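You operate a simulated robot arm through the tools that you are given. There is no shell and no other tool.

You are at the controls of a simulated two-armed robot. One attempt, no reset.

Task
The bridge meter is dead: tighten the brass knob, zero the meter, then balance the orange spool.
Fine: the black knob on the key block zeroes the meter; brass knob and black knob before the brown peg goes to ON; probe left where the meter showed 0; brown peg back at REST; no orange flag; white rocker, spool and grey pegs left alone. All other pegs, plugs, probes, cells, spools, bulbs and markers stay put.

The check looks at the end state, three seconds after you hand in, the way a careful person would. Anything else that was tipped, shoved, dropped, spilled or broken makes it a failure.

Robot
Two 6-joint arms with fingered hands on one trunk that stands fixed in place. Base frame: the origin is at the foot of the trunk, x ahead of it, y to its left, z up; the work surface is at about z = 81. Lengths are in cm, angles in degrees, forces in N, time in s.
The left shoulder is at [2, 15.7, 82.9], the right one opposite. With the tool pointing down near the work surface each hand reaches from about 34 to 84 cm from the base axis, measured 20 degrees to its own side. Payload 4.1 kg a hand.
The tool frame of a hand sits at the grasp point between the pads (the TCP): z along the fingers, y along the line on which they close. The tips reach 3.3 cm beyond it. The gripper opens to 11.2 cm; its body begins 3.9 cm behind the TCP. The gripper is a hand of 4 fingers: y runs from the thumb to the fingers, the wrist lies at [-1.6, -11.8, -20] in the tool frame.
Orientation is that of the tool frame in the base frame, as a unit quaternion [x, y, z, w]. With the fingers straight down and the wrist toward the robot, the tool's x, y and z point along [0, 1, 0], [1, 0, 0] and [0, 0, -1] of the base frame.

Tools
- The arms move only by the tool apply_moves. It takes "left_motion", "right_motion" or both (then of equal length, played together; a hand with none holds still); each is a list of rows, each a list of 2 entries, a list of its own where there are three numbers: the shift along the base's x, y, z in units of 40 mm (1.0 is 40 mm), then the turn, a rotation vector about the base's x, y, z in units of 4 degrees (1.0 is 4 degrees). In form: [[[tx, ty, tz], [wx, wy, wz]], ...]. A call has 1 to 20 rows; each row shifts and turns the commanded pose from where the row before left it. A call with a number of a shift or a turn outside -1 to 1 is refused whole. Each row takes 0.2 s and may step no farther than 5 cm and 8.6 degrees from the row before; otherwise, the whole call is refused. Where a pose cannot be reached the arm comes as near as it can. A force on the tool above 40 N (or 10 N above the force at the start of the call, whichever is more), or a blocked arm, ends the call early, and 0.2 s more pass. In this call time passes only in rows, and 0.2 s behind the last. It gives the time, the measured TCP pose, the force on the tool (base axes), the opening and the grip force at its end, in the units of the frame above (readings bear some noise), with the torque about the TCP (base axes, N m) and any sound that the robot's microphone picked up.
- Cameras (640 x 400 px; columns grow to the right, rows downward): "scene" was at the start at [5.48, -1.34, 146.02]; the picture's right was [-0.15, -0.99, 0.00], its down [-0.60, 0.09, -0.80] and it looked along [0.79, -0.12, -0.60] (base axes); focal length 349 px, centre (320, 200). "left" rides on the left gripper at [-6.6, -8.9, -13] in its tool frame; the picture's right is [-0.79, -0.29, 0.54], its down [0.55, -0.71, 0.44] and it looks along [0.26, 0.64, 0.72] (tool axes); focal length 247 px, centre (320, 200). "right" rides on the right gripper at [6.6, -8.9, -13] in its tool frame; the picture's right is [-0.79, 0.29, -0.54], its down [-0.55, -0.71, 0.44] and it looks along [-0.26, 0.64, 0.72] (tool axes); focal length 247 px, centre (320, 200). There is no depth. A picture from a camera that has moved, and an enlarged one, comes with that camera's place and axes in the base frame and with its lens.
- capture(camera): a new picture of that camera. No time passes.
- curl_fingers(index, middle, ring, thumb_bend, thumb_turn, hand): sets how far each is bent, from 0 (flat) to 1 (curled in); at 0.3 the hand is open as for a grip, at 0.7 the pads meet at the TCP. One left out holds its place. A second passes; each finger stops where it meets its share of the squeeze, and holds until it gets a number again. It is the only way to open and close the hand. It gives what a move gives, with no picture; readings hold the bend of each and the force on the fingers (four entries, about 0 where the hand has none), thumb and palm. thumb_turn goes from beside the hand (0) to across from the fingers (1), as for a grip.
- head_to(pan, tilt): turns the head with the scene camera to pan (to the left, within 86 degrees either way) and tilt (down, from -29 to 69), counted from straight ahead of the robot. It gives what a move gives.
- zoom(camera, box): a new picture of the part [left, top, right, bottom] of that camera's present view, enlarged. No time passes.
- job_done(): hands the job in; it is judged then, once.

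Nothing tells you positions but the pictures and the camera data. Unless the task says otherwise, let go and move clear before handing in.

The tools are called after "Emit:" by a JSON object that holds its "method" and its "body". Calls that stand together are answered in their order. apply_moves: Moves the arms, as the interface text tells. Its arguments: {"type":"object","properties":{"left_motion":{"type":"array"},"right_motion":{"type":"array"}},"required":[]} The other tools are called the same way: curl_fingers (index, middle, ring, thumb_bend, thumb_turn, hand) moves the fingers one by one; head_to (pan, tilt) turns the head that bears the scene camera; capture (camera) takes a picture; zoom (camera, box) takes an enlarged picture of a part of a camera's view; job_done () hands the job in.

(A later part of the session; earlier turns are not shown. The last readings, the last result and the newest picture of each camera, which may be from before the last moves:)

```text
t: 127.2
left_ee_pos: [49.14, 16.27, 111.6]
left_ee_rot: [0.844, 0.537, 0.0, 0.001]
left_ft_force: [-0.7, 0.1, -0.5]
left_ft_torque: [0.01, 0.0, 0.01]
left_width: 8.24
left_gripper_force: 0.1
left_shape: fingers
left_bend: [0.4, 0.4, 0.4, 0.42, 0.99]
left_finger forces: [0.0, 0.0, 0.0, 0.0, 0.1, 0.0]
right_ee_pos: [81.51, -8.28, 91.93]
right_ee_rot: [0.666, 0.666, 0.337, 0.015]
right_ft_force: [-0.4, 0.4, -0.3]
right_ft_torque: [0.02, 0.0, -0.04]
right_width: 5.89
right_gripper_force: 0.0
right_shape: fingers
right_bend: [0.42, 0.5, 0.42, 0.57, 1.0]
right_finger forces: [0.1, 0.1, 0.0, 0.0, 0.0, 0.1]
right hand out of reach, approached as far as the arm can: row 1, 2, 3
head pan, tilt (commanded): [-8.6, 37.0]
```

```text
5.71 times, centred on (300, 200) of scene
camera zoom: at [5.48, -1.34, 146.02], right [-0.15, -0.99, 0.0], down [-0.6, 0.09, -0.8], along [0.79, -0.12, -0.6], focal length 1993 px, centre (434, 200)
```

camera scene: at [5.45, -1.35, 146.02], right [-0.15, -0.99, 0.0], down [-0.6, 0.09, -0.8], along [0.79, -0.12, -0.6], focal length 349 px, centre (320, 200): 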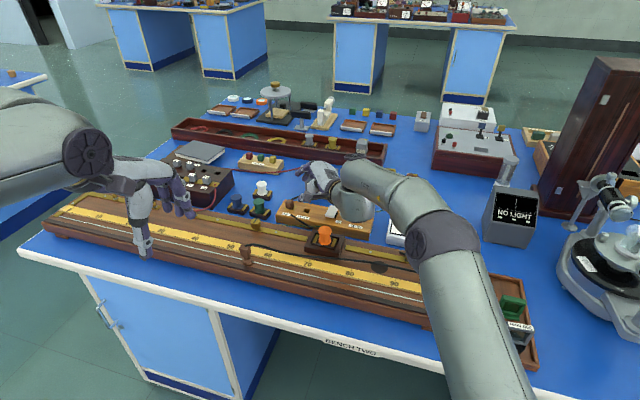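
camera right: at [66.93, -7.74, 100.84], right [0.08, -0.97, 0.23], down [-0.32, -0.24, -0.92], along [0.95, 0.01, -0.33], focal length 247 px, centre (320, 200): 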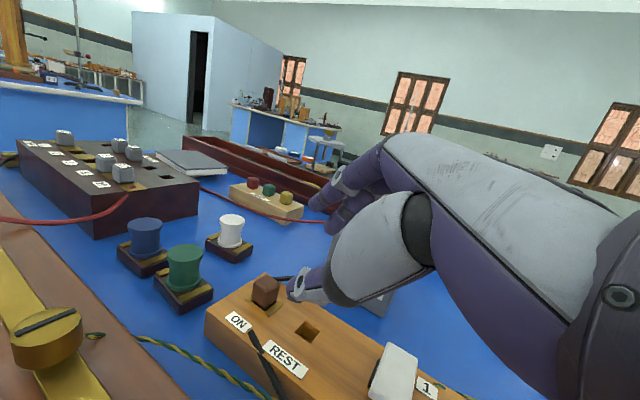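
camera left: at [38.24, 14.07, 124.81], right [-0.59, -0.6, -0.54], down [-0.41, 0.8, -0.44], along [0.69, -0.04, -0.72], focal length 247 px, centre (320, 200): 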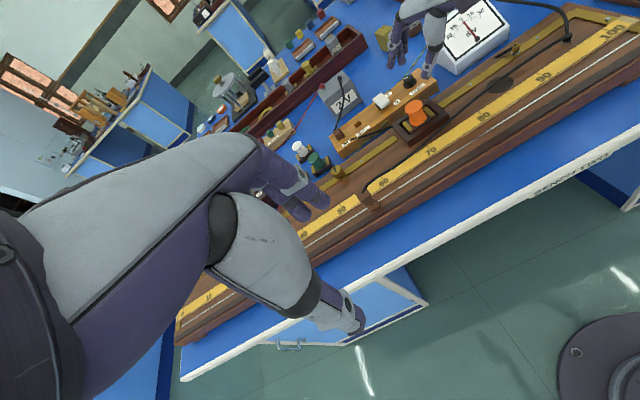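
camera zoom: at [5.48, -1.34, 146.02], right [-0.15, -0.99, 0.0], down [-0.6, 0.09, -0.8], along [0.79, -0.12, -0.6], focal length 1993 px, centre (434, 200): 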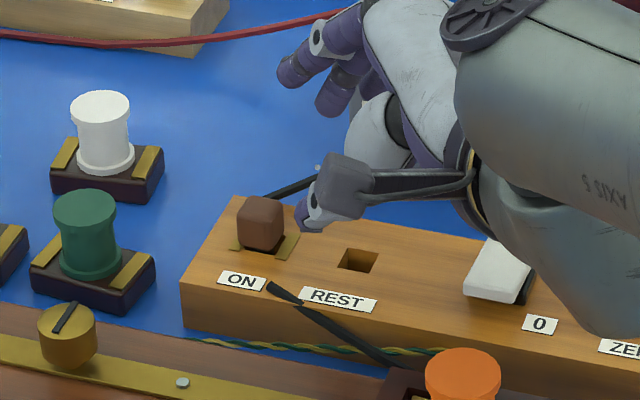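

That lean is limited here, so I keep the more forward-leaning orientation that reached ON before and just translate over the peg.

Emit:
{"method": "apply_moves", "body": {"right_motion": [[[0.1, 0.1, -0.2], [-0.1, -0.25, 0]], [[0.25, 0.27, -0.15], [-0.1, -0.25, 0]], [[0.28, 0.3, -0.1], [0, 0, 0]]]}}

Emit:
{"method": "zoom", "body": {"camera": "right", "box": [220, 200, 380, 360]}}

Emit:
{"method": "zoom", "body": {"camera": "scene", "box": [265, 165, 335, 235]}}

```text
t: 128.0
left_ee_pos: [49.21, 16.41, 111.68]
left_ee_rot: [0.843, 0.538, 0.0, 0.0]
left_ft_force: [0.2, -0.6, -0.6]
left_ft_torque: [0.01, -0.01, 0.01]
left_width: 8.23
left_gripper_force: 0.1
left_shape: fingers
left_bend: [0.4, 0.4, 0.4, 0.42, 0.99]
left_finger forces: [0.0, 0.0, 0.1, 0.0, 0.1, 0.0]
right_ee_pos: [83.03, -6.81, 90.46]
right_ee_rot: [0.659, 0.668, 0.344, 0.032]
right_ft_force: [0.0, -0.3, -0.1]
right_ft_torque: [0.0, 0.0, -0.04]
right_width: 5.93
right_gripper_force: 0.1
right_shape: fingers
right_bend: [0.42, 0.5, 0.42, 0.57, 1.0]
right_finger forces: [0.0, 0.0, 0.1, 0.1, 0.0, 0.1]
right hand out of reach, approached as far as the arm can: row 3
head pan, tilt (commanded): [-8.6, 37.0]
```

```text
2.50 times, centred on (300, 280) of right
camera zoom: at [68.21, -5.42, 98.66], right [0.08, -0.97, 0.23], down [-0.32, -0.24, -0.91], along [0.94, 0.0, -0.33], focal length 617 px, centre (370, 0)
```

zoom: 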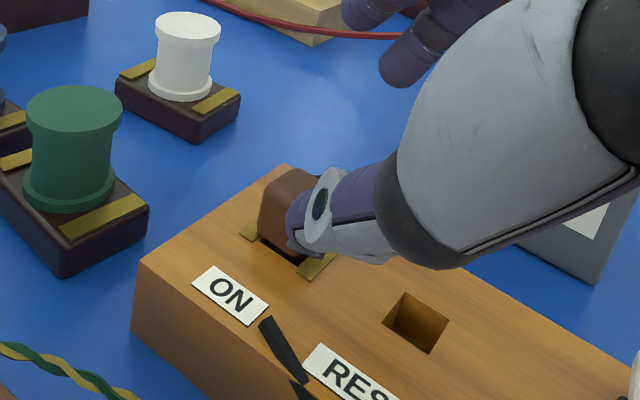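

```text
5.71 times, centred on (300, 200) of scene
camera zoom: at [5.48, -1.34, 146.02], right [-0.15, -0.99, 0.0], down [-0.6, 0.09, -0.8], along [0.79, -0.12, -0.6], focal length 1993 px, centre (434, 200)
```

zoom: 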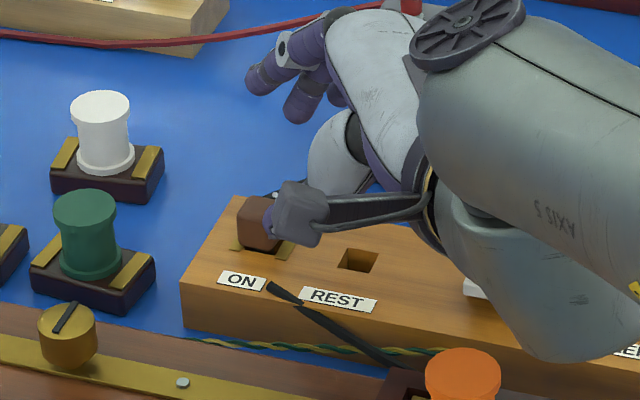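

Close; one step was cut short. I continue in smaller steps.

Emit:
{"method": "apply_moves", "body": {"right_motion": [[[0.08, 0.1, -0.05], [0, 0, 0]], [[0.08, 0.1, -0.05], [0, 0, 0]], [[0.08, 0.1, 0], [0, 0, 0]], [[0.04, 0.03, 0], [0, 0, 0]]]}}

Emit:
{"method": "zoom", "body": {"camera": "right", "box": [220, 200, 380, 360]}}

Emit:
{"method": "zoom", "body": {"camera": "scene", "box": [265, 165, 335, 235]}}

```text
t: 129.0
left_ee_pos: [49.27, 16.3, 111.59]
left_ee_rot: [0.843, 0.537, -0.001, 0.0]
left_ft_force: [0.3, -0.8, 0.5]
left_ft_torque: [0.0, 0.01, -0.02]
left_width: 8.22
left_gripper_force: 0.0
left_shape: fingers
left_bend: [0.4, 0.4, 0.4, 0.42, 0.99]
left_finger forces: [0.0, 0.1, 0.0, 0.0, 0.0, 0.0]
right_ee_pos: [83.67, -5.72, 90.19]
right_ee_rot: [0.657, 0.669, 0.345, 0.032]
right_ft_force: [0.1, 0.5, 0.1]
right_ft_torque: [-0.01, 0.01, -0.01]
right_width: 5.92
right_gripper_force: 0.1
right_shape: fingers
right_bend: [0.42, 0.5, 0.42, 0.57, 1.0]
right_finger forces: [0.1, 0.0, 0.1, 0.0, 0.0, 0.0]
right hand out of reach, approached as far as the arm can: row 3
head pan, tilt (commanded): [-8.6, 37.0]
```

```text
2.50 times, centred on (300, 280) of right
camera zoom: at [68.78, -4.53, 98.28], right [0.08, -0.97, 0.23], down [-0.32, -0.24, -0.92], along [0.94, 0.01, -0.33], focal length 617 px, centre (370, 0)
```

zoom: 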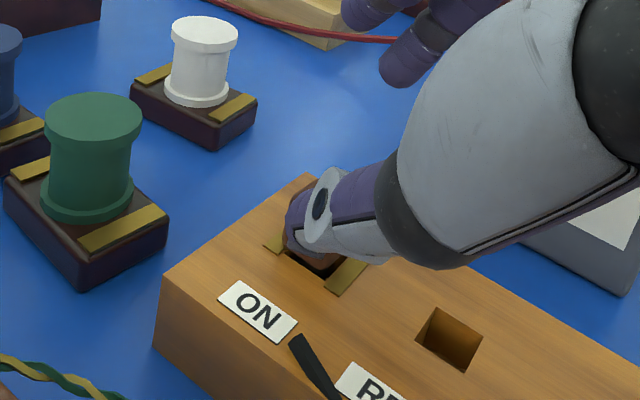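

```text
5.71 times, centred on (300, 200) of scene
camera zoom: at [5.48, -1.34, 146.02], right [-0.15, -0.99, 0.0], down [-0.6, 0.09, -0.8], along [0.79, -0.12, -0.6], focal length 1993 px, centre (434, 200)
```

zoom: 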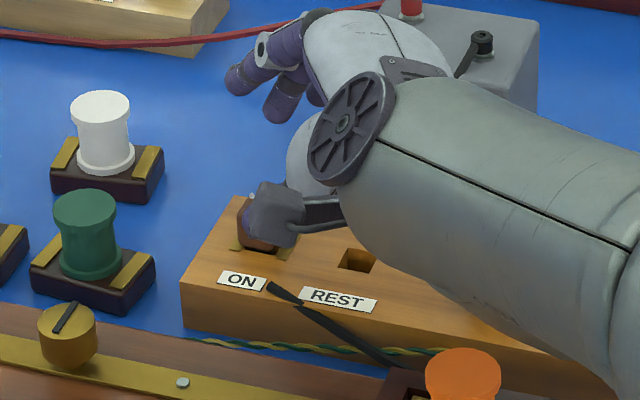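

The arm settled into the fold it had during insertion. I lower to z ≈ 87.7 with the thumb on the near side of the peg.

Emit:
{"method": "apply_moves", "body": {"right_motion": [[[0.03, 0.02, -0.2], [0, 0, 0]], [[0.03, 0.02, -0.2], [0, 0, 0]], [[0.02, 0.01, -0.22], [0, 0, 0]]]}}

Emit:
{"method": "zoom", "body": {"camera": "right", "box": [240, 220, 360, 340]}}

Emit:
{"method": "zoom", "body": {"camera": "scene", "box": [275, 185, 325, 235]}}

Emit:
{"method": "capture", "body": {"camera": "left"}}

```text
t: 129.8
left_ee_pos: [49.15, 16.32, 111.75]
left_ee_rot: [0.843, 0.537, 0.0, 0.0]
left_ft_force: [1.2, 0.3, -0.4]
left_ft_torque: [0.05, -0.03, -0.02]
left_width: 8.22
left_gripper_force: 0.2
left_shape: fingers
left_bend: [0.4, 0.4, 0.4, 0.42, 0.99]
left_finger forces: [0.0, 0.0, 0.0, 0.0, 0.1, 0.1]
right_ee_pos: [84.14, -5.47, 87.65]
right_ee_rot: [0.659, 0.669, 0.342, 0.032]
right_ft_force: [-0.9, 0.1, 0.8]
right_ft_torque: [-0.05, -0.01, 0.01]
right_width: 5.92
right_gripper_force: 0.0
right_shape: fingers
right_bend: [0.42, 0.5, 0.42, 0.57, 1.0]
right_finger forces: [0.0, 0.0, 0.0, 0.0, 0.1, 0.0]
head pan, tilt (commanded): [-8.6, 37.0]
```

```text
3.33 times, centred on (300, 280) of right
camera zoom: at [69.35, -4.06, 95.88], right [0.08, -0.97, 0.23], down [-0.32, -0.24, -0.91], along [0.94, 0.0, -0.33], focal length 823 px, centre (387, -67)
```

zoom: 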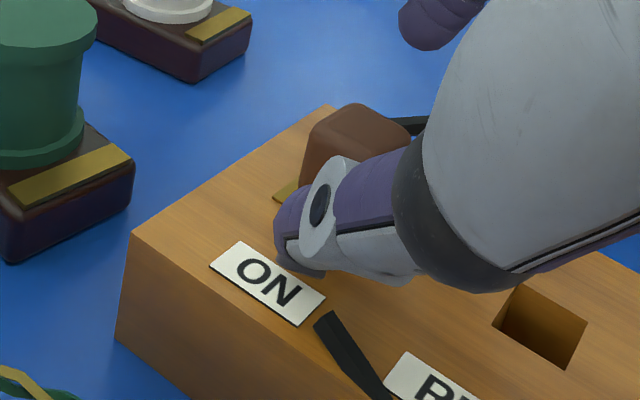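

```text
8.00 times, centred on (300, 210) of scene
camera zoom: at [5.48, -1.34, 146.02], right [-0.15, -0.99, 0.0], down [-0.6, 0.09, -0.8], along [0.79, -0.12, -0.6], focal length 2790 px, centre (480, 120)
```

zoom: 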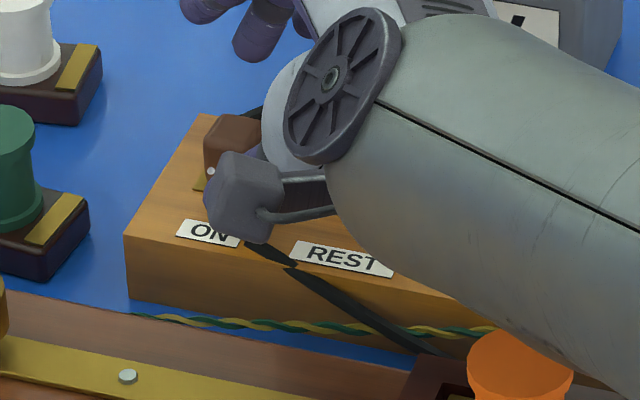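

```text
taken
camera left: at [38.27, 14.08, 124.8], right [-0.59, -0.6, -0.54], down [-0.41, 0.8, -0.44], along [0.69, -0.04, -0.72], focal length 247 px, centre (320, 200)
```

left: 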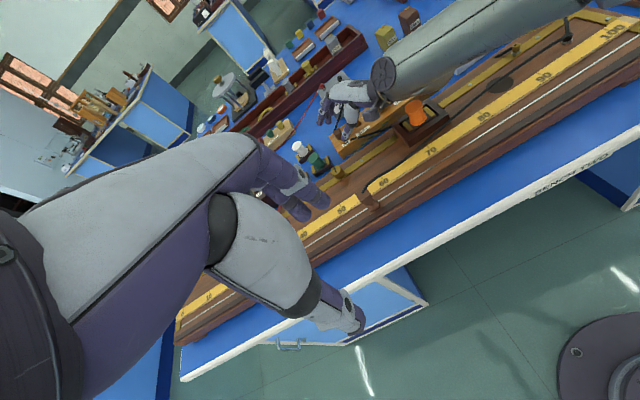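

Perfectly placed: the thumb is in front of the peg's near face. I bend the thumb to 0.63 and lower 6 mm.

Emit:
{"method": "curl_fingers", "body": {"hand": "right", "thumb_bend": 0.63, "middle": 0.53}}

Emit:
{"method": "apply_moves", "body": {"right_motion": [[[0, 0, -0.08], [0, 0, 0]], [[0, 0, -0.08], [0, 0, 0]]]}}

Emit:
{"method": "zoom", "body": {"camera": "right", "box": [240, 220, 360, 340]}}

Emit:
{"method": "zoom", "body": {"camera": "scene", "box": [275, 185, 325, 235]}}

```text
t: 130.8
left_ee_pos: [49.16, 16.31, 111.62]
left_ee_rot: [0.843, 0.537, 0.0, 0.001]
left_ft_force: [-0.3, -0.1, 0.0]
left_ft_torque: [0.01, 0.0, -0.04]
left_width: 8.23
left_gripper_force: 0.0
left_shape: fingers
left_bend: [0.4, 0.4, 0.4, 0.42, 0.99]
left_finger forces: [0.0, 0.1, 0.0, 0.0, 0.0, 0.0]
right_ee_pos: [84.23, -5.52, 87.78]
right_ee_rot: [0.659, 0.668, 0.343, 0.031]
right_ft_force: [0.1, -0.1, 0.3]
right_ft_torque: [0.01, 0.02, 0.0]
right_width: 5.07
right_gripper_force: 0.1
right_shape: fingers
right_bend: [0.42, 0.53, 0.42, 0.63, 1.0]
right_finger forces: [0.0, 0.0, 0.1, 0.0, 0.0, 0.0]
head pan, tilt (commanded): [-8.6, 37.0]
```

```text
t: 131.4
left_ee_pos: [49.18, 16.2, 111.62]
left_ee_rot: [0.844, 0.537, -0.001, 0.0]
left_ft_force: [-0.8, 0.2, 0.3]
left_ft_torque: [0.01, 0.0, -0.02]
left_width: 8.22
left_gripper_force: 0.1
left_shape: fingers
left_bend: [0.4, 0.4, 0.4, 0.42, 0.99]
left_finger forces: [0.1, 0.1, 0.1, 0.0, 0.0, 0.0]
right_ee_pos: [84.22, -5.42, 86.98]
right_ee_rot: [0.659, 0.668, 0.342, 0.032]
right_ft_force: [-0.5, 0.9, 1.9]
right_ft_torque: [0.0, 0.03, -0.02]
right_width: 5.0
right_gripper_force: 1.3
right_shape: fingers
right_bend: [0.42, 0.53, 0.42, 0.63, 1.0]
right_finger forces: [0.1, 0.0, 0.0, 0.0, 1.3, 0.1]
head pan, tilt (commanded): [-8.6, 37.0]
```

```text
3.33 times, centred on (300, 280) of right
camera zoom: at [69.35, -4.1, 95.16], right [0.08, -0.97, 0.23], down [-0.32, -0.24, -0.91], along [0.94, 0.0, -0.33], focal length 823 px, centre (387, -67)
```

zoom: 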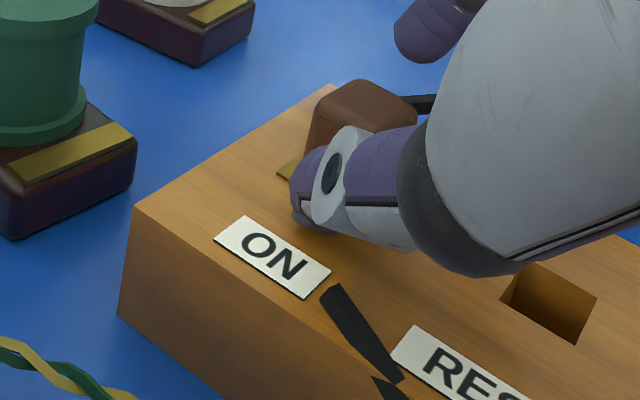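

```text
8.00 times, centred on (300, 210) of scene
camera zoom: at [5.48, -1.33, 146.02], right [-0.15, -0.99, 0.0], down [-0.6, 0.09, -0.8], along [0.79, -0.12, -0.6], focal length 2790 px, centre (480, 120)
```

zoom: 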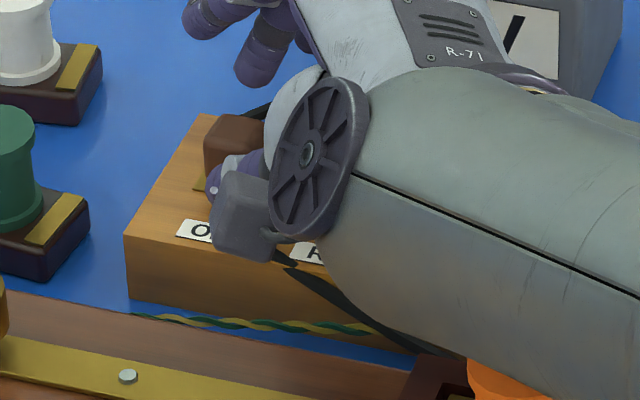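

The thumb just brushes the block (1.3 N), so the height is right. I close middle finger and thumb on the peg.

Emit:
{"method": "curl_fingers", "body": {"hand": "right", "thumb_bend": 0.75, "middle": 0.75}}

Emit:
{"method": "zoom", "body": {"camera": "right", "box": [240, 220, 360, 340]}}

Emit:
{"method": "zoom", "body": {"camera": "scene", "box": [275, 185, 325, 235]}}

```text
t: 132.4
left_ee_pos: [49.15, 16.27, 111.7]
left_ee_rot: [0.843, 0.538, 0.0, 0.001]
left_ft_force: [-0.4, 1.0, 0.4]
left_ft_torque: [-0.01, 0.02, -0.01]
left_width: 8.22
left_gripper_force: 0.1
left_shape: fingers
left_bend: [0.4, 0.4, 0.4, 0.42, 0.99]
left_finger forces: [0.1, 0.0, 0.0, 0.1, 0.1, 0.1]
right_ee_pos: [84.15, -5.52, 87.15]
right_ee_rot: [0.659, 0.668, 0.344, 0.032]
right_ft_force: [0.6, -0.7, 3.9]
right_ft_torque: [-0.03, -0.09, -0.02]
right_width: 3.93
right_gripper_force: 8.4
right_shape: fingers
right_bend: [0.42, 0.61, 0.42, 0.72, 1.0]
right_finger forces: [0.0, 9.3, 0.0, 0.0, 7.1, 0.1]
head pan, tilt (commanded): [-8.6, 37.0]
```

```text
3.33 times, centred on (300, 280) of right
camera zoom: at [69.36, -4.13, 95.18], right [0.08, -0.97, 0.23], down [-0.32, -0.24, -0.91], along [0.94, 0.0, -0.33], focal length 823 px, centre (387, -67)
```

zoom: 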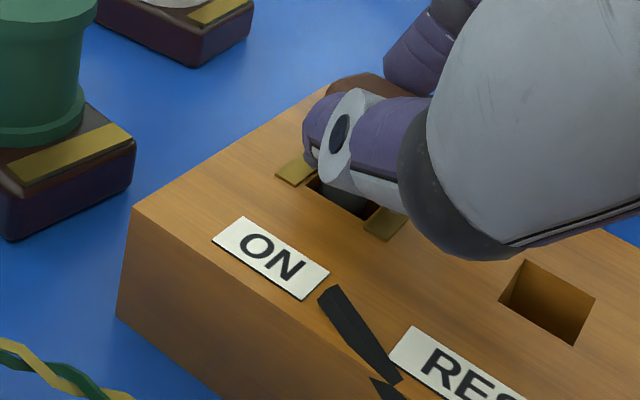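

```text
8.00 times, centred on (300, 210) of scene
camera zoom: at [5.47, -1.34, 146.02], right [-0.15, -0.99, 0.0], down [-0.6, 0.09, -0.8], along [0.79, -0.12, -0.6], focal length 2790 px, centre (480, 120)
```

zoom: 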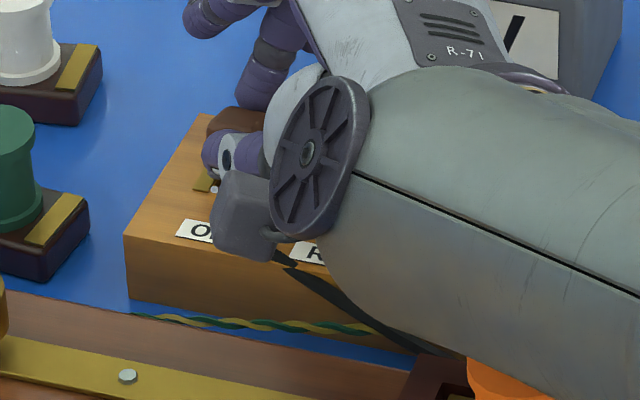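

Gripped (9 N / 7 N) with the shaft visible in the socket. I lift slowly.

Emit:
{"method": "apply_moves", "body": {"right_motion": [[[0, 0, 0.12], [0, 0, 0]], [[0, 0, 0.15], [0, 0, 0]], [[0, 0, 0.2], [0, 0, 0]], [[0, 0, 0.2], [0, 0, 0]]]}}

Emit:
{"method": "zoom", "body": {"camera": "right", "box": [240, 220, 360, 340]}}

Emit:
{"method": "zoom", "body": {"camera": "scene", "box": [275, 175, 325, 225]}}

Emit:
{"method": "zoom", "body": {"camera": "left", "box": [320, 60, 440, 160]}}

```text
t: 133.4
left_ee_pos: [49.13, 16.26, 111.71]
left_ee_rot: [0.844, 0.537, 0.001, 0.0]
left_ft_force: [0.5, 0.7, 0.1]
left_ft_torque: [0.02, 0.03, 0.0]
left_width: 8.23
left_gripper_force: 0.0
left_shape: fingers
left_bend: [0.4, 0.4, 0.4, 0.42, 0.99]
left_finger forces: [0.0, 0.0, 0.0, 0.0, 0.0, 0.1]
right_ee_pos: [84.13, -5.51, 88.05]
right_ee_rot: [0.659, 0.669, 0.344, 0.03]
right_ft_force: [1.4, -1.1, -0.8]
right_ft_torque: [-0.02, -0.01, 0.01]
right_width: 3.98
right_gripper_force: 7.1
right_shape: fingers
right_bend: [0.42, 0.62, 0.42, 0.72, 1.0]
right_finger forces: [0.0, 6.5, 0.1, 0.0, 6.6, 0.0]
right hand out of reach, approached as far as the arm can: row 3, 4
head pan, tilt (commanded): [-8.6, 37.0]
```

```text
3.33 times, centred on (300, 280) of right
camera zoom: at [69.27, -4.17, 96.16], right [0.08, -0.97, 0.23], down [-0.32, -0.24, -0.91], along [0.94, 0.0, -0.33], focal length 823 px, centre (387, -67)
```

zoom: 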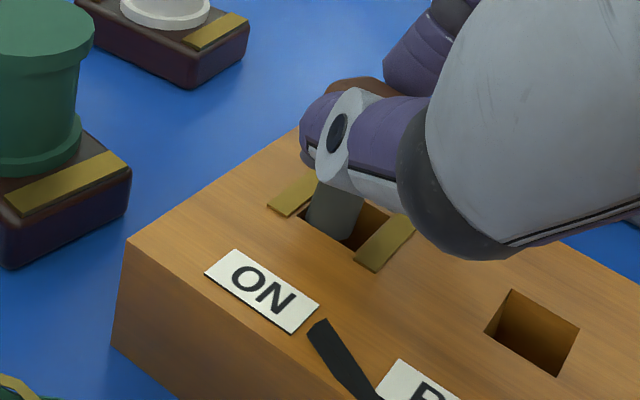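

```text
8.00 times, centred on (300, 200) of scene
camera zoom: at [5.48, -1.34, 146.02], right [-0.15, -0.99, 0.0], down [-0.6, 0.09, -0.8], along [0.79, -0.12, -0.6], focal length 2790 px, centre (480, 200)
```

zoom: 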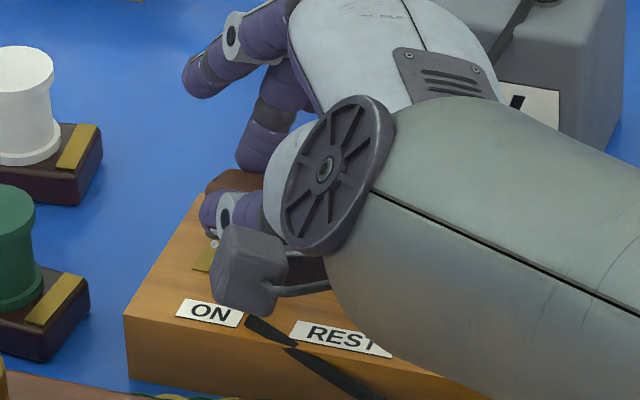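

```text
4.00 times, centred on (380, 110) of left
camera zoom: at [38.28, 14.08, 124.8], right [-0.59, -0.6, -0.54], down [-0.41, 0.8, -0.44], along [0.69, -0.04, -0.72], focal length 988 px, centre (80, 560)
```

zoom: 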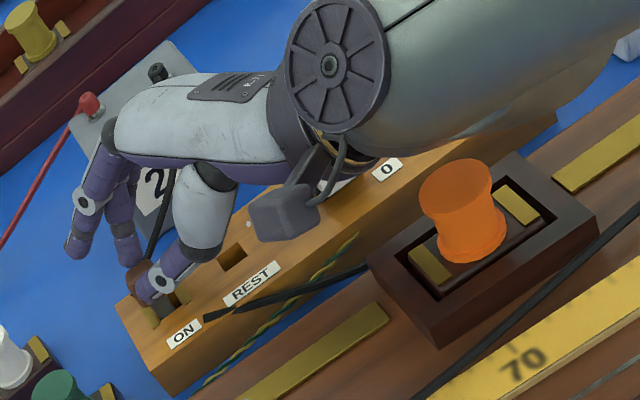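

The lift was cut short by reach with the shaft still partly in the socket, and the peg leans a little (top away). I lean the hand 12° further forward, which both straightens the peg and brings the wrist inward, while lifting.

Emit:
{"method": "apply_moves", "body": {"right_motion": [[[-0.024, 0.011, 0.06], [-0.413, -0.911, 0]], [[-0.024, 0.011, 0.09], [-0.413, -0.911, 0]], [[-0.024, 0.011, 0.12], [-0.413, -0.911, 0]]]}}

Emit:
{"method": "zoom", "body": {"camera": "right", "box": [240, 220, 360, 340]}}

Emit:
{"method": "zoom", "body": {"camera": "left", "box": [320, 80, 400, 160]}}

Emit:
{"method": "zoom", "body": {"camera": "scene", "box": [275, 175, 325, 225]}}

```text
t: 134.2
left_ee_pos: [49.2, 16.24, 111.69]
left_ee_rot: [0.843, 0.537, 0.001, 0.0]
left_ft_force: [0.2, 0.3, 0.4]
left_ft_torque: [-0.01, 0.03, 0.03]
left_width: 8.22
left_gripper_force: 0.1
left_shape: fingers
left_bend: [0.4, 0.4, 0.4, 0.42, 0.99]
left_finger forces: [0.1, 0.1, 0.0, 0.0, 0.0, 0.0]
right_ee_pos: [83.72, -5.55, 89.13]
right_ee_rot: [0.622, 0.676, 0.375, 0.123]
right_ft_force: [0.0, -0.6, 0.7]
right_ft_torque: [0.02, -0.04, 0.03]
right_width: 3.16
right_gripper_force: 0.1
right_shape: fingers
right_bend: [0.42, 0.72, 0.42, 0.75, 1.0]
right_finger forces: [0.0, 0.0, 0.0, 0.1, 0.1, 0.0]
head pan, tilt (commanded): [-8.6, 37.0]
```

```text
3.33 times, centred on (300, 280) of right
camera zoom: at [67.71, -3.51, 94.14], right [0.03, -0.95, 0.32], down [-0.15, -0.32, -0.93], along [0.99, -0.02, -0.15], focal length 823 px, centre (387, -67)
```

zoom: 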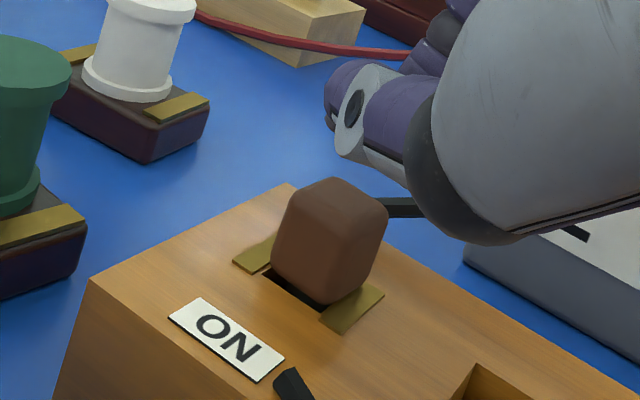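

```text
5.00 times, centred on (360, 120) of left
camera zoom: at [38.28, 14.08, 124.8], right [-0.59, -0.6, -0.54], down [-0.41, 0.8, -0.44], along [0.69, -0.04, -0.72], focal length 1235 px, centre (120, 600)
```

zoom: 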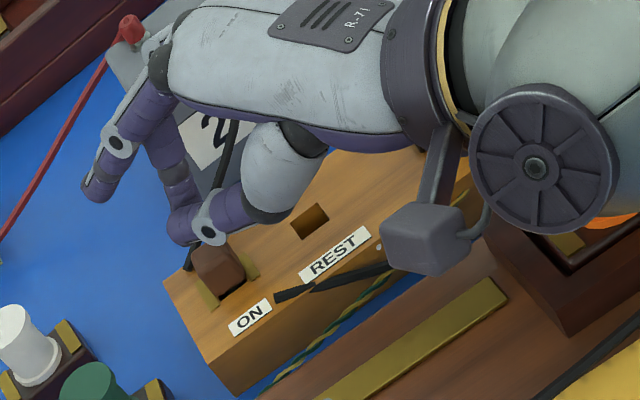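

```text
8.00 times, centred on (300, 200) of scene
camera zoom: at [5.48, -1.34, 146.02], right [-0.15, -0.99, 0.0], down [-0.6, 0.09, -0.8], along [0.79, -0.12, -0.6], focal length 2790 px, centre (480, 200)
```

zoom: 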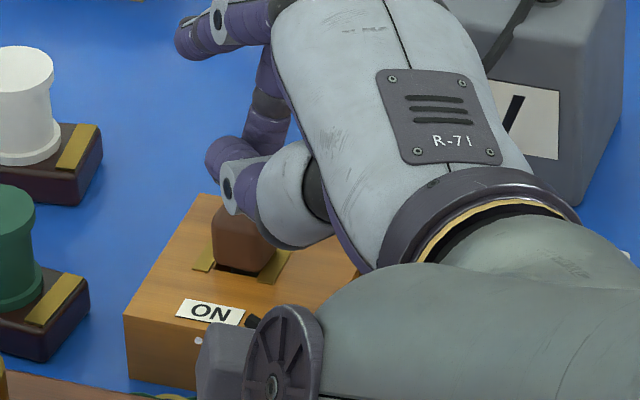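

The grip slipped and the peg dropped back upright into ON, no harm done. It now sits better centred at about (85.4, -4.8). I raise, reopen, return to the previous lean and re-grasp with the TCP half a centimetre nearer.

Emit:
{"method": "apply_moves", "body": {"right_motion": [[[0, 0, 0.25], [0, 0, 0]], [[0, 0, 0.25], [0, 0, 0]]]}}

Emit:
{"method": "curl_fingers", "body": {"hand": "right", "thumb_bend": 0.57, "middle": 0.5}}

Emit:
{"method": "apply_moves", "body": {"right_motion": [[[0, 0, 0], [0.413, 0.911, 0]], [[0, 0, 0], [0.413, 0.911, 0]], [[0, 0, 0], [0.413, 0.911, 0]]]}}

Emit:
{"method": "zoom", "body": {"camera": "right", "box": [220, 200, 380, 360]}}

Emit:
{"method": "zoom", "body": {"camera": "scene", "box": [265, 165, 335, 235]}}

```text
t: 134.8
left_ee_pos: [49.16, 16.3, 111.56]
left_ee_rot: [0.843, 0.537, 0.0, 0.0]
left_ft_force: [-0.2, 0.1, 0.1]
left_ft_torque: [0.04, 0.0, 0.02]
left_width: 8.22
left_gripper_force: 0.0
left_shape: fingers
left_bend: [0.4, 0.4, 0.4, 0.42, 0.99]
left_finger forces: [0.2, 0.0, 0.1, 0.0, 0.0, 0.0]
right_ee_pos: [83.75, -5.42, 91.21]
right_ee_rot: [0.622, 0.676, 0.375, 0.123]
right_ft_force: [-0.3, -0.5, -1.3]
right_ft_torque: [0.03, 0.02, -0.02]
right_width: 3.18
right_gripper_force: 0.0
right_shape: fingers
right_bend: [0.42, 0.72, 0.42, 0.75, 1.0]
right_finger forces: [0.1, 0.0, 0.1, 0.0, 0.1, 0.1]
head pan, tilt (commanded): [-8.6, 37.0]
```

```text
t: 135.8
left_ee_pos: [49.34, 16.28, 111.75]
left_ee_rot: [0.843, 0.537, 0.001, -0.001]
left_ft_force: [-0.2, 0.3, 0.5]
left_ft_torque: [0.01, 0.02, -0.01]
left_width: 8.21
left_gripper_force: 0.1
left_shape: fingers
left_bend: [0.4, 0.4, 0.4, 0.42, 0.99]
left_finger forces: [0.1, 0.0, 0.1, 0.0, 0.1, 0.0]
right_ee_pos: [83.76, -5.45, 91.12]
right_ee_rot: [0.622, 0.676, 0.375, 0.123]
right_ft_force: [-0.2, 0.6, 0.1]
right_ft_torque: [0.02, -0.01, 0.0]
right_width: 6.0
right_gripper_force: 0.1
right_shape: fingers
right_bend: [0.42, 0.5, 0.42, 0.56, 1.0]
right_finger forces: [0.0, 0.0, 0.0, 0.1, 0.0, 0.0]
head pan, tilt (commanded): [-8.6, 37.0]
```

```text
t: 136.6
left_ee_pos: [49.17, 16.26, 111.59]
left_ee_rot: [0.843, 0.538, -0.001, 0.0]
left_ft_force: [-0.2, -0.2, 0.0]
left_ft_torque: [0.0, 0.02, -0.03]
left_width: 8.25
left_gripper_force: 0.1
left_shape: fingers
left_bend: [0.4, 0.4, 0.4, 0.42, 0.99]
left_finger forces: [0.0, 0.0, 0.0, 0.0, 0.0, 0.0]
right_ee_pos: [83.71, -5.6, 91.12]
right_ee_rot: [0.648, 0.671, 0.354, 0.062]
right_ft_force: [-0.9, 0.1, 0.8]
right_ft_torque: [0.02, 0.01, -0.01]
right_width: 5.97
right_gripper_force: 0.1
right_shape: fingers
right_bend: [0.42, 0.5, 0.42, 0.56, 1.0]
right_finger forces: [0.0, 0.0, 0.0, 0.0, 0.1, 0.1]
right hand out of reach, approached as far as the arm can: row 3
head pan, tilt (commanded): [-8.6, 37.0]
```

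```text
2.50 times, centred on (300, 280) of right
camera zoom: at [68.4, -3.86, 98.26], right [0.07, -0.96, 0.26], down [-0.27, -0.27, -0.93], along [0.96, -0.01, -0.27], focal length 617 px, centre (370, 0)
```

zoom: 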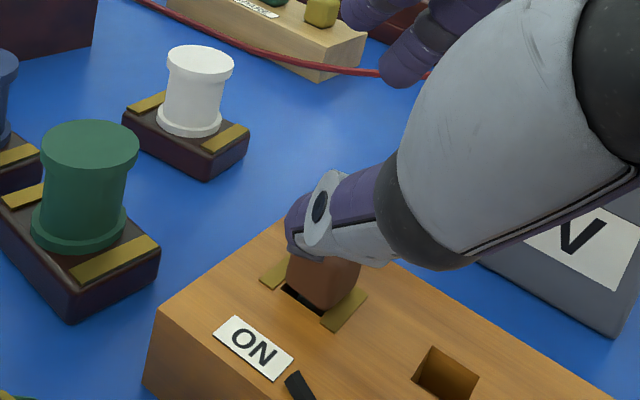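

```text
5.71 times, centred on (300, 200) of scene
camera zoom: at [5.48, -1.34, 146.02], right [-0.15, -0.99, 0.0], down [-0.6, 0.09, -0.8], along [0.79, -0.12, -0.6], focal length 1993 px, centre (434, 200)
```

zoom: 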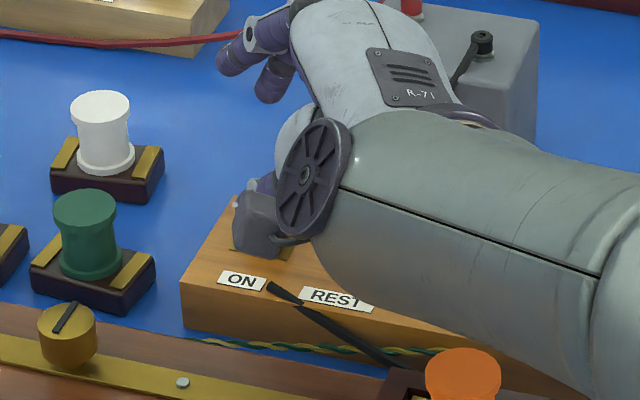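

Aligned over the peg again. I lower to z ≈ 88, preset the thumb, then lower to 87.0.

Emit:
{"method": "apply_moves", "body": {"right_motion": [[[0, 0, -0.3], [0, 0, 0]], [[-0.01, 0, -0.3], [0, 0, 0]], [[-0.01, 0, -0.18], [0, 0, 0]]]}}

Emit:
{"method": "curl_fingers", "body": {"hand": "right", "thumb_bend": 0.63, "middle": 0.54}}

Emit:
{"method": "apply_moves", "body": {"right_motion": [[[0, 0, -0.12], [0, 0, 0]], [[0, 0, -0.08], [0, 0, 0]]]}}

Emit:
{"method": "zoom", "body": {"camera": "right", "box": [240, 220, 360, 340]}}

Emit:
{"method": "zoom", "body": {"camera": "left", "box": [320, 80, 400, 160]}}

```text
t: 137.4
left_ee_pos: [49.24, 16.23, 111.68]
left_ee_rot: [0.843, 0.537, 0.0, 0.0]
left_ft_force: [-0.2, 1.6, -0.4]
left_ft_torque: [-0.02, 0.02, 0.01]
left_width: 8.2
left_gripper_force: 0.1
left_shape: fingers
left_bend: [0.4, 0.4, 0.4, 0.42, 0.99]
left_finger forces: [0.0, 0.0, 0.0, 0.0, 0.0, 0.0]
right_ee_pos: [83.63, -5.44, 88.14]
right_ee_rot: [0.648, 0.671, 0.355, 0.062]
right_ft_force: [-1.3, 0.0, 0.5]
right_ft_torque: [0.0, 0.01, 0.02]
right_width: 6.0
right_gripper_force: 0.1
right_shape: fingers
right_bend: [0.42, 0.5, 0.42, 0.56, 1.0]
right_finger forces: [0.0, 0.1, 0.0, 0.1, 0.0, 0.0]
head pan, tilt (commanded): [-8.6, 37.0]
```

```text
t: 138.4
left_ee_pos: [49.19, 16.34, 111.73]
left_ee_rot: [0.843, 0.538, 0.0, 0.0]
left_ft_force: [-0.8, -0.5, -0.5]
left_ft_torque: [-0.01, 0.02, -0.06]
left_width: 8.23
left_gripper_force: 0.1
left_shape: fingers
left_bend: [0.4, 0.4, 0.4, 0.42, 0.99]
left_finger forces: [0.1, 0.0, 0.1, 0.0, 0.1, 0.0]
right_ee_pos: [83.69, -5.52, 87.96]
right_ee_rot: [0.648, 0.672, 0.354, 0.061]
right_ft_force: [-0.2, -0.1, 1.1]
right_ft_torque: [-0.02, -0.02, -0.03]
right_width: 5.12
right_gripper_force: 0.0
right_shape: fingers
right_bend: [0.42, 0.54, 0.42, 0.63, 1.0]
right_finger forces: [0.0, 0.0, 0.0, 0.0, 0.1, 0.0]
head pan, tilt (commanded): [-8.6, 37.0]
```

```text
t: 139.0
left_ee_pos: [49.15, 16.35, 111.65]
left_ee_rot: [0.843, 0.537, 0.0, 0.001]
left_ft_force: [-0.2, 0.4, 0.2]
left_ft_torque: [-0.04, -0.02, -0.03]
left_width: 8.22
left_gripper_force: 0.1
left_shape: fingers
left_bend: [0.4, 0.4, 0.4, 0.42, 0.99]
left_finger forces: [0.0, 0.1, 0.0, 0.1, 0.0, 0.0]
right_ee_pos: [83.69, -5.56, 87.28]
right_ee_rot: [0.647, 0.672, 0.355, 0.062]
right_ft_force: [0.2, 0.0, -0.3]
right_ft_torque: [0.01, -0.03, -0.02]
right_width: 5.07
right_gripper_force: 0.1
right_shape: fingers
right_bend: [0.42, 0.54, 0.42, 0.63, 1.0]
right_finger forces: [0.1, 0.1, 0.0, 0.0, 0.1, 0.0]
head pan, tilt (commanded): [-8.6, 37.0]
```

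```text
3.33 times, centred on (300, 280) of right
camera zoom: at [68.43, -3.95, 94.3], right [0.07, -0.96, 0.26], down [-0.27, -0.27, -0.93], along [0.96, -0.01, -0.27], focal length 823 px, centre (387, -67)
```

zoom: 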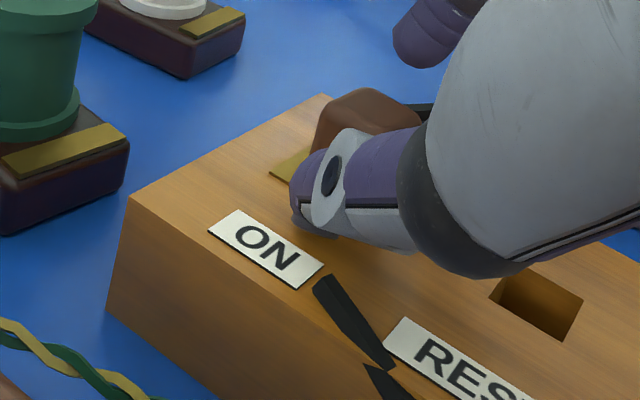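

```text
5.00 times, centred on (360, 120) of left
camera zoom: at [38.27, 14.08, 124.8], right [-0.59, -0.6, -0.54], down [-0.41, 0.8, -0.44], along [0.69, -0.04, -0.72], focal length 1235 px, centre (120, 600)
```

zoom: 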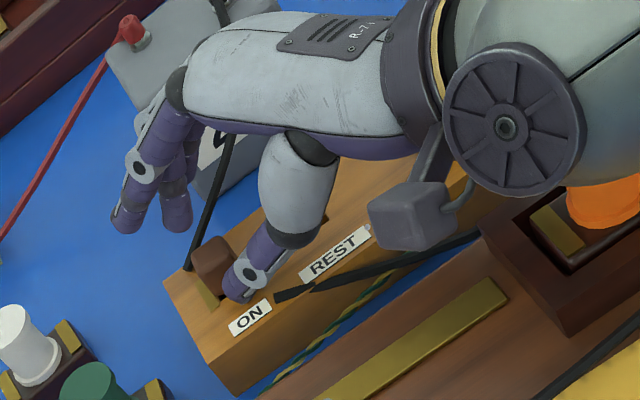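

Clear. I lower 3 mm more and close.

Emit:
{"method": "apply_moves", "body": {"right_motion": [[[0, 0, -0.08], [0, 0, 0]]]}}

Emit:
{"method": "curl_fingers", "body": {"hand": "right", "thumb_bend": 0.69, "middle": 0.75}}

Emit:
{"method": "zoom", "body": {"camera": "right", "box": [240, 220, 360, 340]}}

Emit:
{"method": "zoom", "body": {"camera": "left", "box": [320, 80, 400, 160]}}

```text
t: 139.4
left_ee_pos: [49.18, 16.42, 111.69]
left_ee_rot: [0.843, 0.537, 0.0, 0.0]
left_ft_force: [0.1, 0.9, 0.2]
left_ft_torque: [0.01, -0.04, 0.0]
left_width: 8.22
left_gripper_force: 0.1
left_shape: fingers
left_bend: [0.4, 0.4, 0.4, 0.42, 0.99]
left_finger forces: [0.0, 0.0, 0.0, 0.0, 0.1, 0.0]
right_ee_pos: [83.69, -5.58, 87.02]
right_ee_rot: [0.647, 0.672, 0.355, 0.062]
right_ft_force: [-0.8, 0.0, 2.6]
right_ft_torque: [0.01, 0.03, 0.01]
right_width: 4.93
right_gripper_force: 1.0
right_shape: fingers
right_bend: [0.42, 0.54, 0.42, 0.64, 1.0]
right_finger forces: [0.0, 0.1, 0.0, 0.0, 2.7, 0.1]
head pan, tilt (commanded): [-8.6, 37.0]
```

```text
t: 140.4
left_ee_pos: [49.18, 16.26, 111.59]
left_ee_rot: [0.843, 0.537, 0.0, 0.001]
left_ft_force: [-0.4, 0.0, -0.1]
left_ft_torque: [0.01, 0.0, -0.03]
left_width: 8.25
left_gripper_force: 0.0
left_shape: fingers
left_bend: [0.4, 0.4, 0.4, 0.42, 0.99]
left_finger forces: [0.0, 0.0, 0.0, 0.0, 0.1, 0.0]
right_ee_pos: [83.71, -5.56, 86.98]
right_ee_rot: [0.647, 0.672, 0.356, 0.065]
right_ft_force: [6.7, 0.0, 6.8]
right_ft_torque: [0.0, -0.31, -0.05]
right_width: 4.48
right_gripper_force: 6.3
right_shape: fingers
right_bend: [0.42, 0.63, 0.42, 0.68, 1.0]
right_finger forces: [0.0, 10.2, 0.0, 0.1, 1.9, 0.0]
head pan, tilt (commanded): [-8.6, 37.0]
```

```text
3.33 times, centred on (300, 280) of right
camera zoom: at [68.38, -3.96, 94.06], right [0.07, -0.96, 0.26], down [-0.26, -0.27, -0.93], along [0.96, -0.01, -0.27], focal length 823 px, centre (387, -67)
```

zoom: 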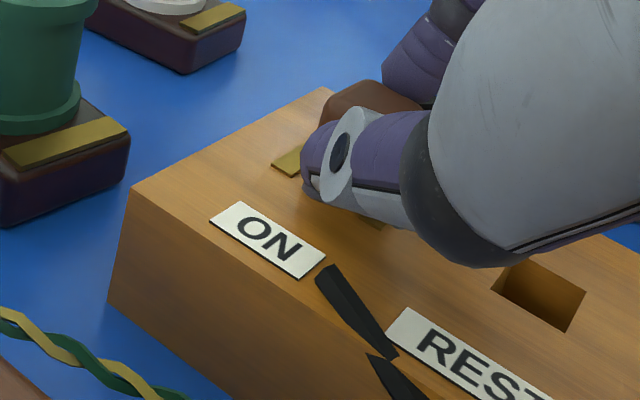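

```text
5.00 times, centred on (360, 120) of left
camera zoom: at [38.27, 14.08, 124.8], right [-0.59, -0.6, -0.54], down [-0.41, 0.8, -0.44], along [0.69, -0.04, -0.72], focal length 1235 px, centre (120, 600)
```

zoom: 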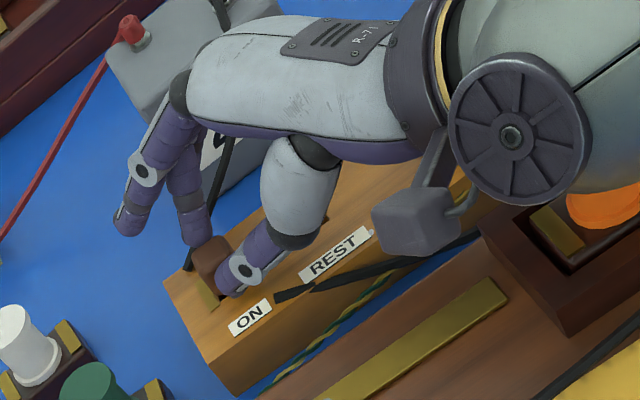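

The middle finger is on the far face (10 N); now I close the thumb onto the near face.

Emit:
{"method": "curl_fingers", "body": {"hand": "right", "thumb_bend": 0.78, "middle": 0.78}}

Emit:
{"method": "zoom", "body": {"camera": "right", "box": [240, 220, 360, 340]}}

Emit:
{"method": "zoom", "body": {"camera": "left", "box": [320, 80, 400, 160]}}

```text
t: 141.4
left_ee_pos: [49.19, 16.17, 111.72]
left_ee_rot: [0.843, 0.538, 0.0, 0.001]
left_ft_force: [-0.5, -0.5, -0.1]
left_ft_torque: [0.0, 0.01, 0.01]
left_width: 8.23
left_gripper_force: 0.1
left_shape: fingers
left_bend: [0.4, 0.4, 0.4, 0.42, 0.99]
left_finger forces: [0.0, 0.0, 0.1, 0.1, 0.1, 0.0]
right_ee_pos: [83.62, -5.49, 86.78]
right_ee_rot: [0.648, 0.672, 0.355, 0.062]
right_ft_force: [-0.7, -1.6, 1.9]
right_ft_torque: [-0.03, -0.04, -0.02]
right_width: 3.66
right_gripper_force: 9.1
right_shape: fingers
right_bend: [0.42, 0.61, 0.42, 0.73, 1.0]
right_finger forces: [0.1, 10.2, 0.0, 0.1, 8.7, 0.0]
head pan, tilt (commanded): [-8.6, 37.0]
```

```text
3.33 times, centred on (300, 280) of right
camera zoom: at [68.34, -3.92, 94.0], right [0.07, -0.96, 0.26], down [-0.27, -0.27, -0.93], along [0.96, -0.01, -0.27], focal length 823 px, centre (387, -67)
```

zoom: 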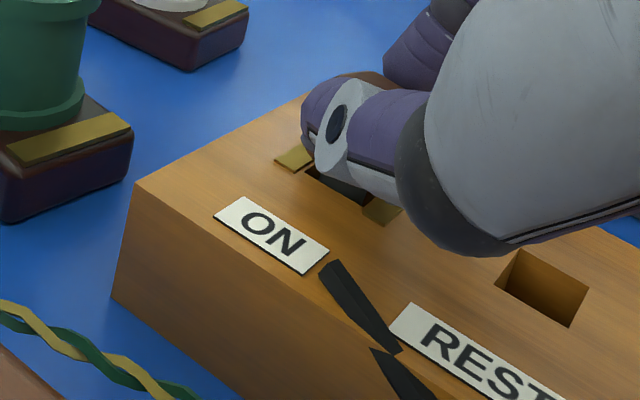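

```text
5.00 times, centred on (360, 120) of left
camera zoom: at [38.25, 14.08, 124.81], right [-0.59, -0.6, -0.54], down [-0.41, 0.8, -0.44], along [0.69, -0.04, -0.72], focal length 1235 px, centre (120, 600)
```

zoom: 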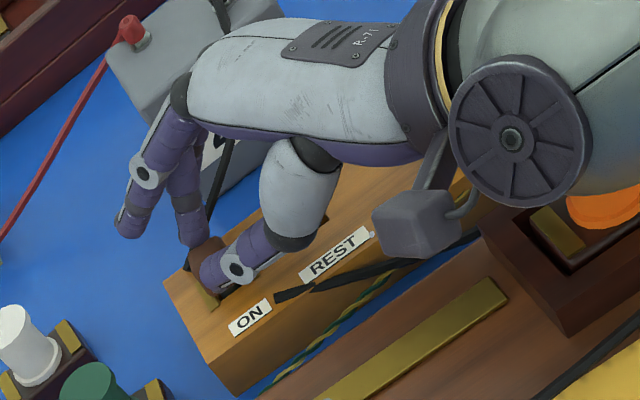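

Both press with about 9–10 N. This posture can lift straight up without reach trouble, so I lift in small steps.

Emit:
{"method": "apply_moves", "body": {"right_motion": [[[0, 0, 0.06], [0, 0, 0]], [[0, 0, 0.08], [0, 0, 0]], [[0, 0, 0.1], [0, 0, 0]]]}}

Emit:
{"method": "zoom", "body": {"camera": "right", "box": [240, 220, 360, 340]}}

Emit:
{"method": "zoom", "body": {"camera": "left", "box": [320, 80, 400, 160]}}

```text
t: 142.2
left_ee_pos: [49.14, 16.24, 111.66]
left_ee_rot: [0.843, 0.538, -0.001, 0.0]
left_ft_force: [0.9, 0.4, -0.6]
left_ft_torque: [0.0, 0.02, 0.0]
left_width: 8.23
left_gripper_force: 0.0
left_shape: fingers
left_bend: [0.4, 0.4, 0.4, 0.42, 0.99]
left_finger forces: [0.0, 0.1, 0.1, 0.1, 0.0, 0.1]
right_ee_pos: [83.53, -5.55, 87.84]
right_ee_rot: [0.647, 0.672, 0.354, 0.062]
right_ft_force: [-0.4, -0.5, -0.5]
right_ft_torque: [0.0, -0.04, -0.02]
right_width: 2.62
right_gripper_force: 0.2
right_shape: fingers
right_bend: [0.42, 0.68, 0.42, 0.78, 1.0]
right_finger forces: [0.0, 0.6, 0.0, 0.0, 0.0, 0.1]
head pan, tilt (commanded): [-8.6, 37.0]
```

```text
3.33 times, centred on (300, 280) of right
camera zoom: at [68.3, -3.93, 94.97], right [0.07, -0.96, 0.26], down [-0.27, -0.27, -0.93], along [0.96, -0.01, -0.27], focal length 823 px, centre (387, -67)
```

zoom: 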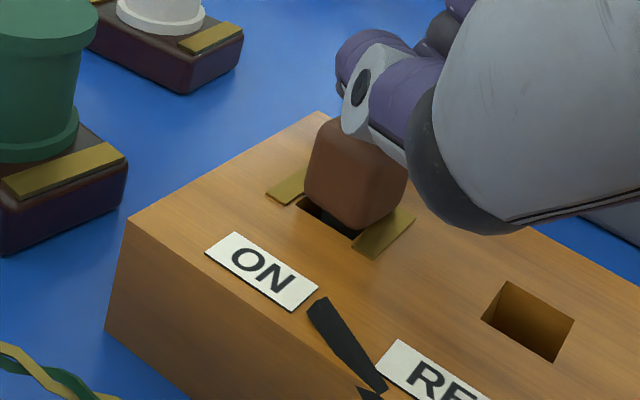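

```text
5.00 times, centred on (360, 120) of left
camera zoom: at [38.28, 14.08, 124.8], right [-0.59, -0.6, -0.54], down [-0.41, 0.8, -0.44], along [0.69, -0.04, -0.72], focal length 1235 px, centre (120, 600)
```

zoom: 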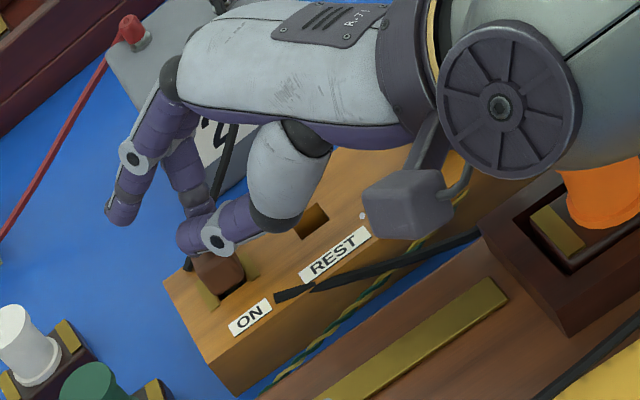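

It slipped off the top again because the peg sat too far forward in the pinch (thumb 0.73 vs middle 0.61). I'll re-grasp with the hand about 0.7 cm further forward and slightly lower.

Emit:
{"method": "apply_moves", "body": {"right_motion": [[[0, 0, 0.2], [0, 0, 0]], [[0, 0, 0.1], [0, 0, 0]]]}}

Emit:
{"method": "curl_fingers", "body": {"hand": "right", "thumb_bend": 0.6, "middle": 0.5}}

Emit:
{"method": "apply_moves", "body": {"right_motion": [[[0.1, -0.01, 0], [0, 0, 0]], [[0.09, 0, 0], [0, 0, 0]], [[0, 0, -0.15], [0, 0, 0]]]}}

Emit:
{"method": "zoom", "body": {"camera": "right", "box": [240, 220, 360, 340]}}

Emit:
{"method": "zoom", "body": {"camera": "left", "box": [320, 80, 400, 160]}}

```text
t: 142.8
left_ee_pos: [49.19, 16.37, 111.58]
left_ee_rot: [0.843, 0.538, 0.0, 0.001]
left_ft_force: [0.8, 0.8, -0.2]
left_ft_torque: [0.02, 0.0, 0.0]
left_width: 8.28
left_gripper_force: 0.0
left_shape: fingers
left_bend: [0.4, 0.4, 0.4, 0.42, 0.99]
left_finger forces: [0.1, 0.0, 0.1, 0.0, 0.0, 0.0]
right_ee_pos: [83.64, -5.53, 88.94]
right_ee_rot: [0.647, 0.673, 0.354, 0.061]
right_ft_force: [0.6, -0.1, 0.5]
right_ft_torque: [0.06, -0.01, 0.01]
right_width: 2.6
right_gripper_force: 0.0
right_shape: fingers
right_bend: [0.42, 0.71, 0.42, 0.78, 1.0]
right_finger forces: [0.0, 0.1, 0.1, 0.0, 0.0, 0.1]
head pan, tilt (commanded): [-8.6, 37.0]
```

```text
t: 143.8
left_ee_pos: [49.17, 16.26, 111.72]
left_ee_rot: [0.844, 0.537, 0.0, 0.0]
left_ft_force: [-0.8, -1.2, 0.3]
left_ft_torque: [0.0, 0.02, 0.01]
left_width: 8.23
left_gripper_force: 0.1
left_shape: fingers
left_bend: [0.4, 0.4, 0.4, 0.42, 0.99]
left_finger forces: [0.2, 0.0, 0.0, 0.1, 0.0, 0.0]
right_ee_pos: [83.68, -5.56, 88.97]
right_ee_rot: [0.647, 0.672, 0.355, 0.061]
right_ft_force: [0.8, 0.6, -0.2]
right_ft_torque: [0.0, 0.0, 0.01]
right_width: 5.42
right_gripper_force: 0.0
right_shape: fingers
right_bend: [0.42, 0.5, 0.42, 0.6, 1.0]
right_finger forces: [0.0, 0.0, 0.0, 0.1, 0.0, 0.0]
head pan, tilt (commanded): [-8.6, 37.0]
```

```text
t: 144.6
left_ee_pos: [49.2, 16.23, 111.67]
left_ee_rot: [0.843, 0.537, 0.0, 0.0]
left_ft_force: [-0.5, 0.2, -0.8]
left_ft_torque: [0.0, -0.03, 0.0]
left_width: 8.23
left_gripper_force: 0.0
left_shape: fingers
left_bend: [0.4, 0.4, 0.4, 0.42, 0.99]
left_finger forces: [0.1, 0.1, 0.0, 0.0, 0.1, 0.1]
right_ee_pos: [84.61, -5.69, 88.49]
right_ee_rot: [0.648, 0.672, 0.354, 0.062]
right_ft_force: [-1.1, 0.6, -0.7]
right_ft_torque: [0.05, 0.02, -0.02]
right_width: 5.43
right_gripper_force: 0.7
right_shape: fingers
right_bend: [0.42, 0.5, 0.42, 0.6, 1.0]
right_finger forces: [0.0, 0.1, 0.0, 0.1, 0.5, 0.1]
head pan, tilt (commanded): [-8.6, 37.0]
```

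```text
3.33 times, centred on (300, 280) of right
camera zoom: at [69.18, -4.09, 95.54], right [0.07, -0.96, 0.26], down [-0.27, -0.27, -0.93], along [0.96, -0.01, -0.27], focal length 823 px, centre (387, -67)
```

zoom: 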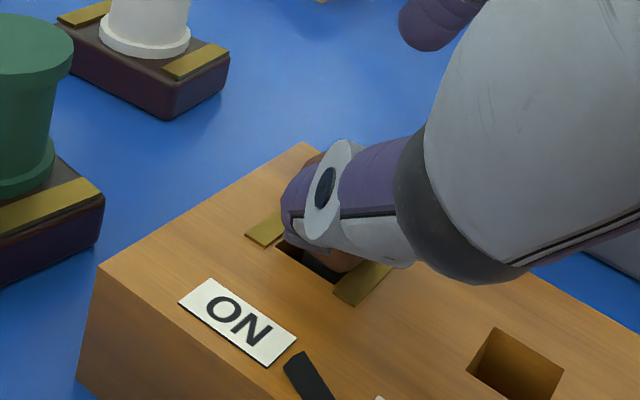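

```text
5.00 times, centred on (360, 120) of left
camera zoom: at [38.27, 14.08, 124.8], right [-0.59, -0.6, -0.54], down [-0.41, 0.8, -0.44], along [0.69, -0.04, -0.72], focal length 1235 px, centre (120, 600)
```

zoom: 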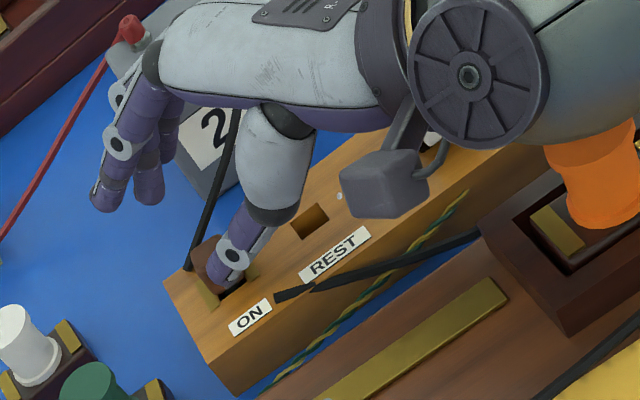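

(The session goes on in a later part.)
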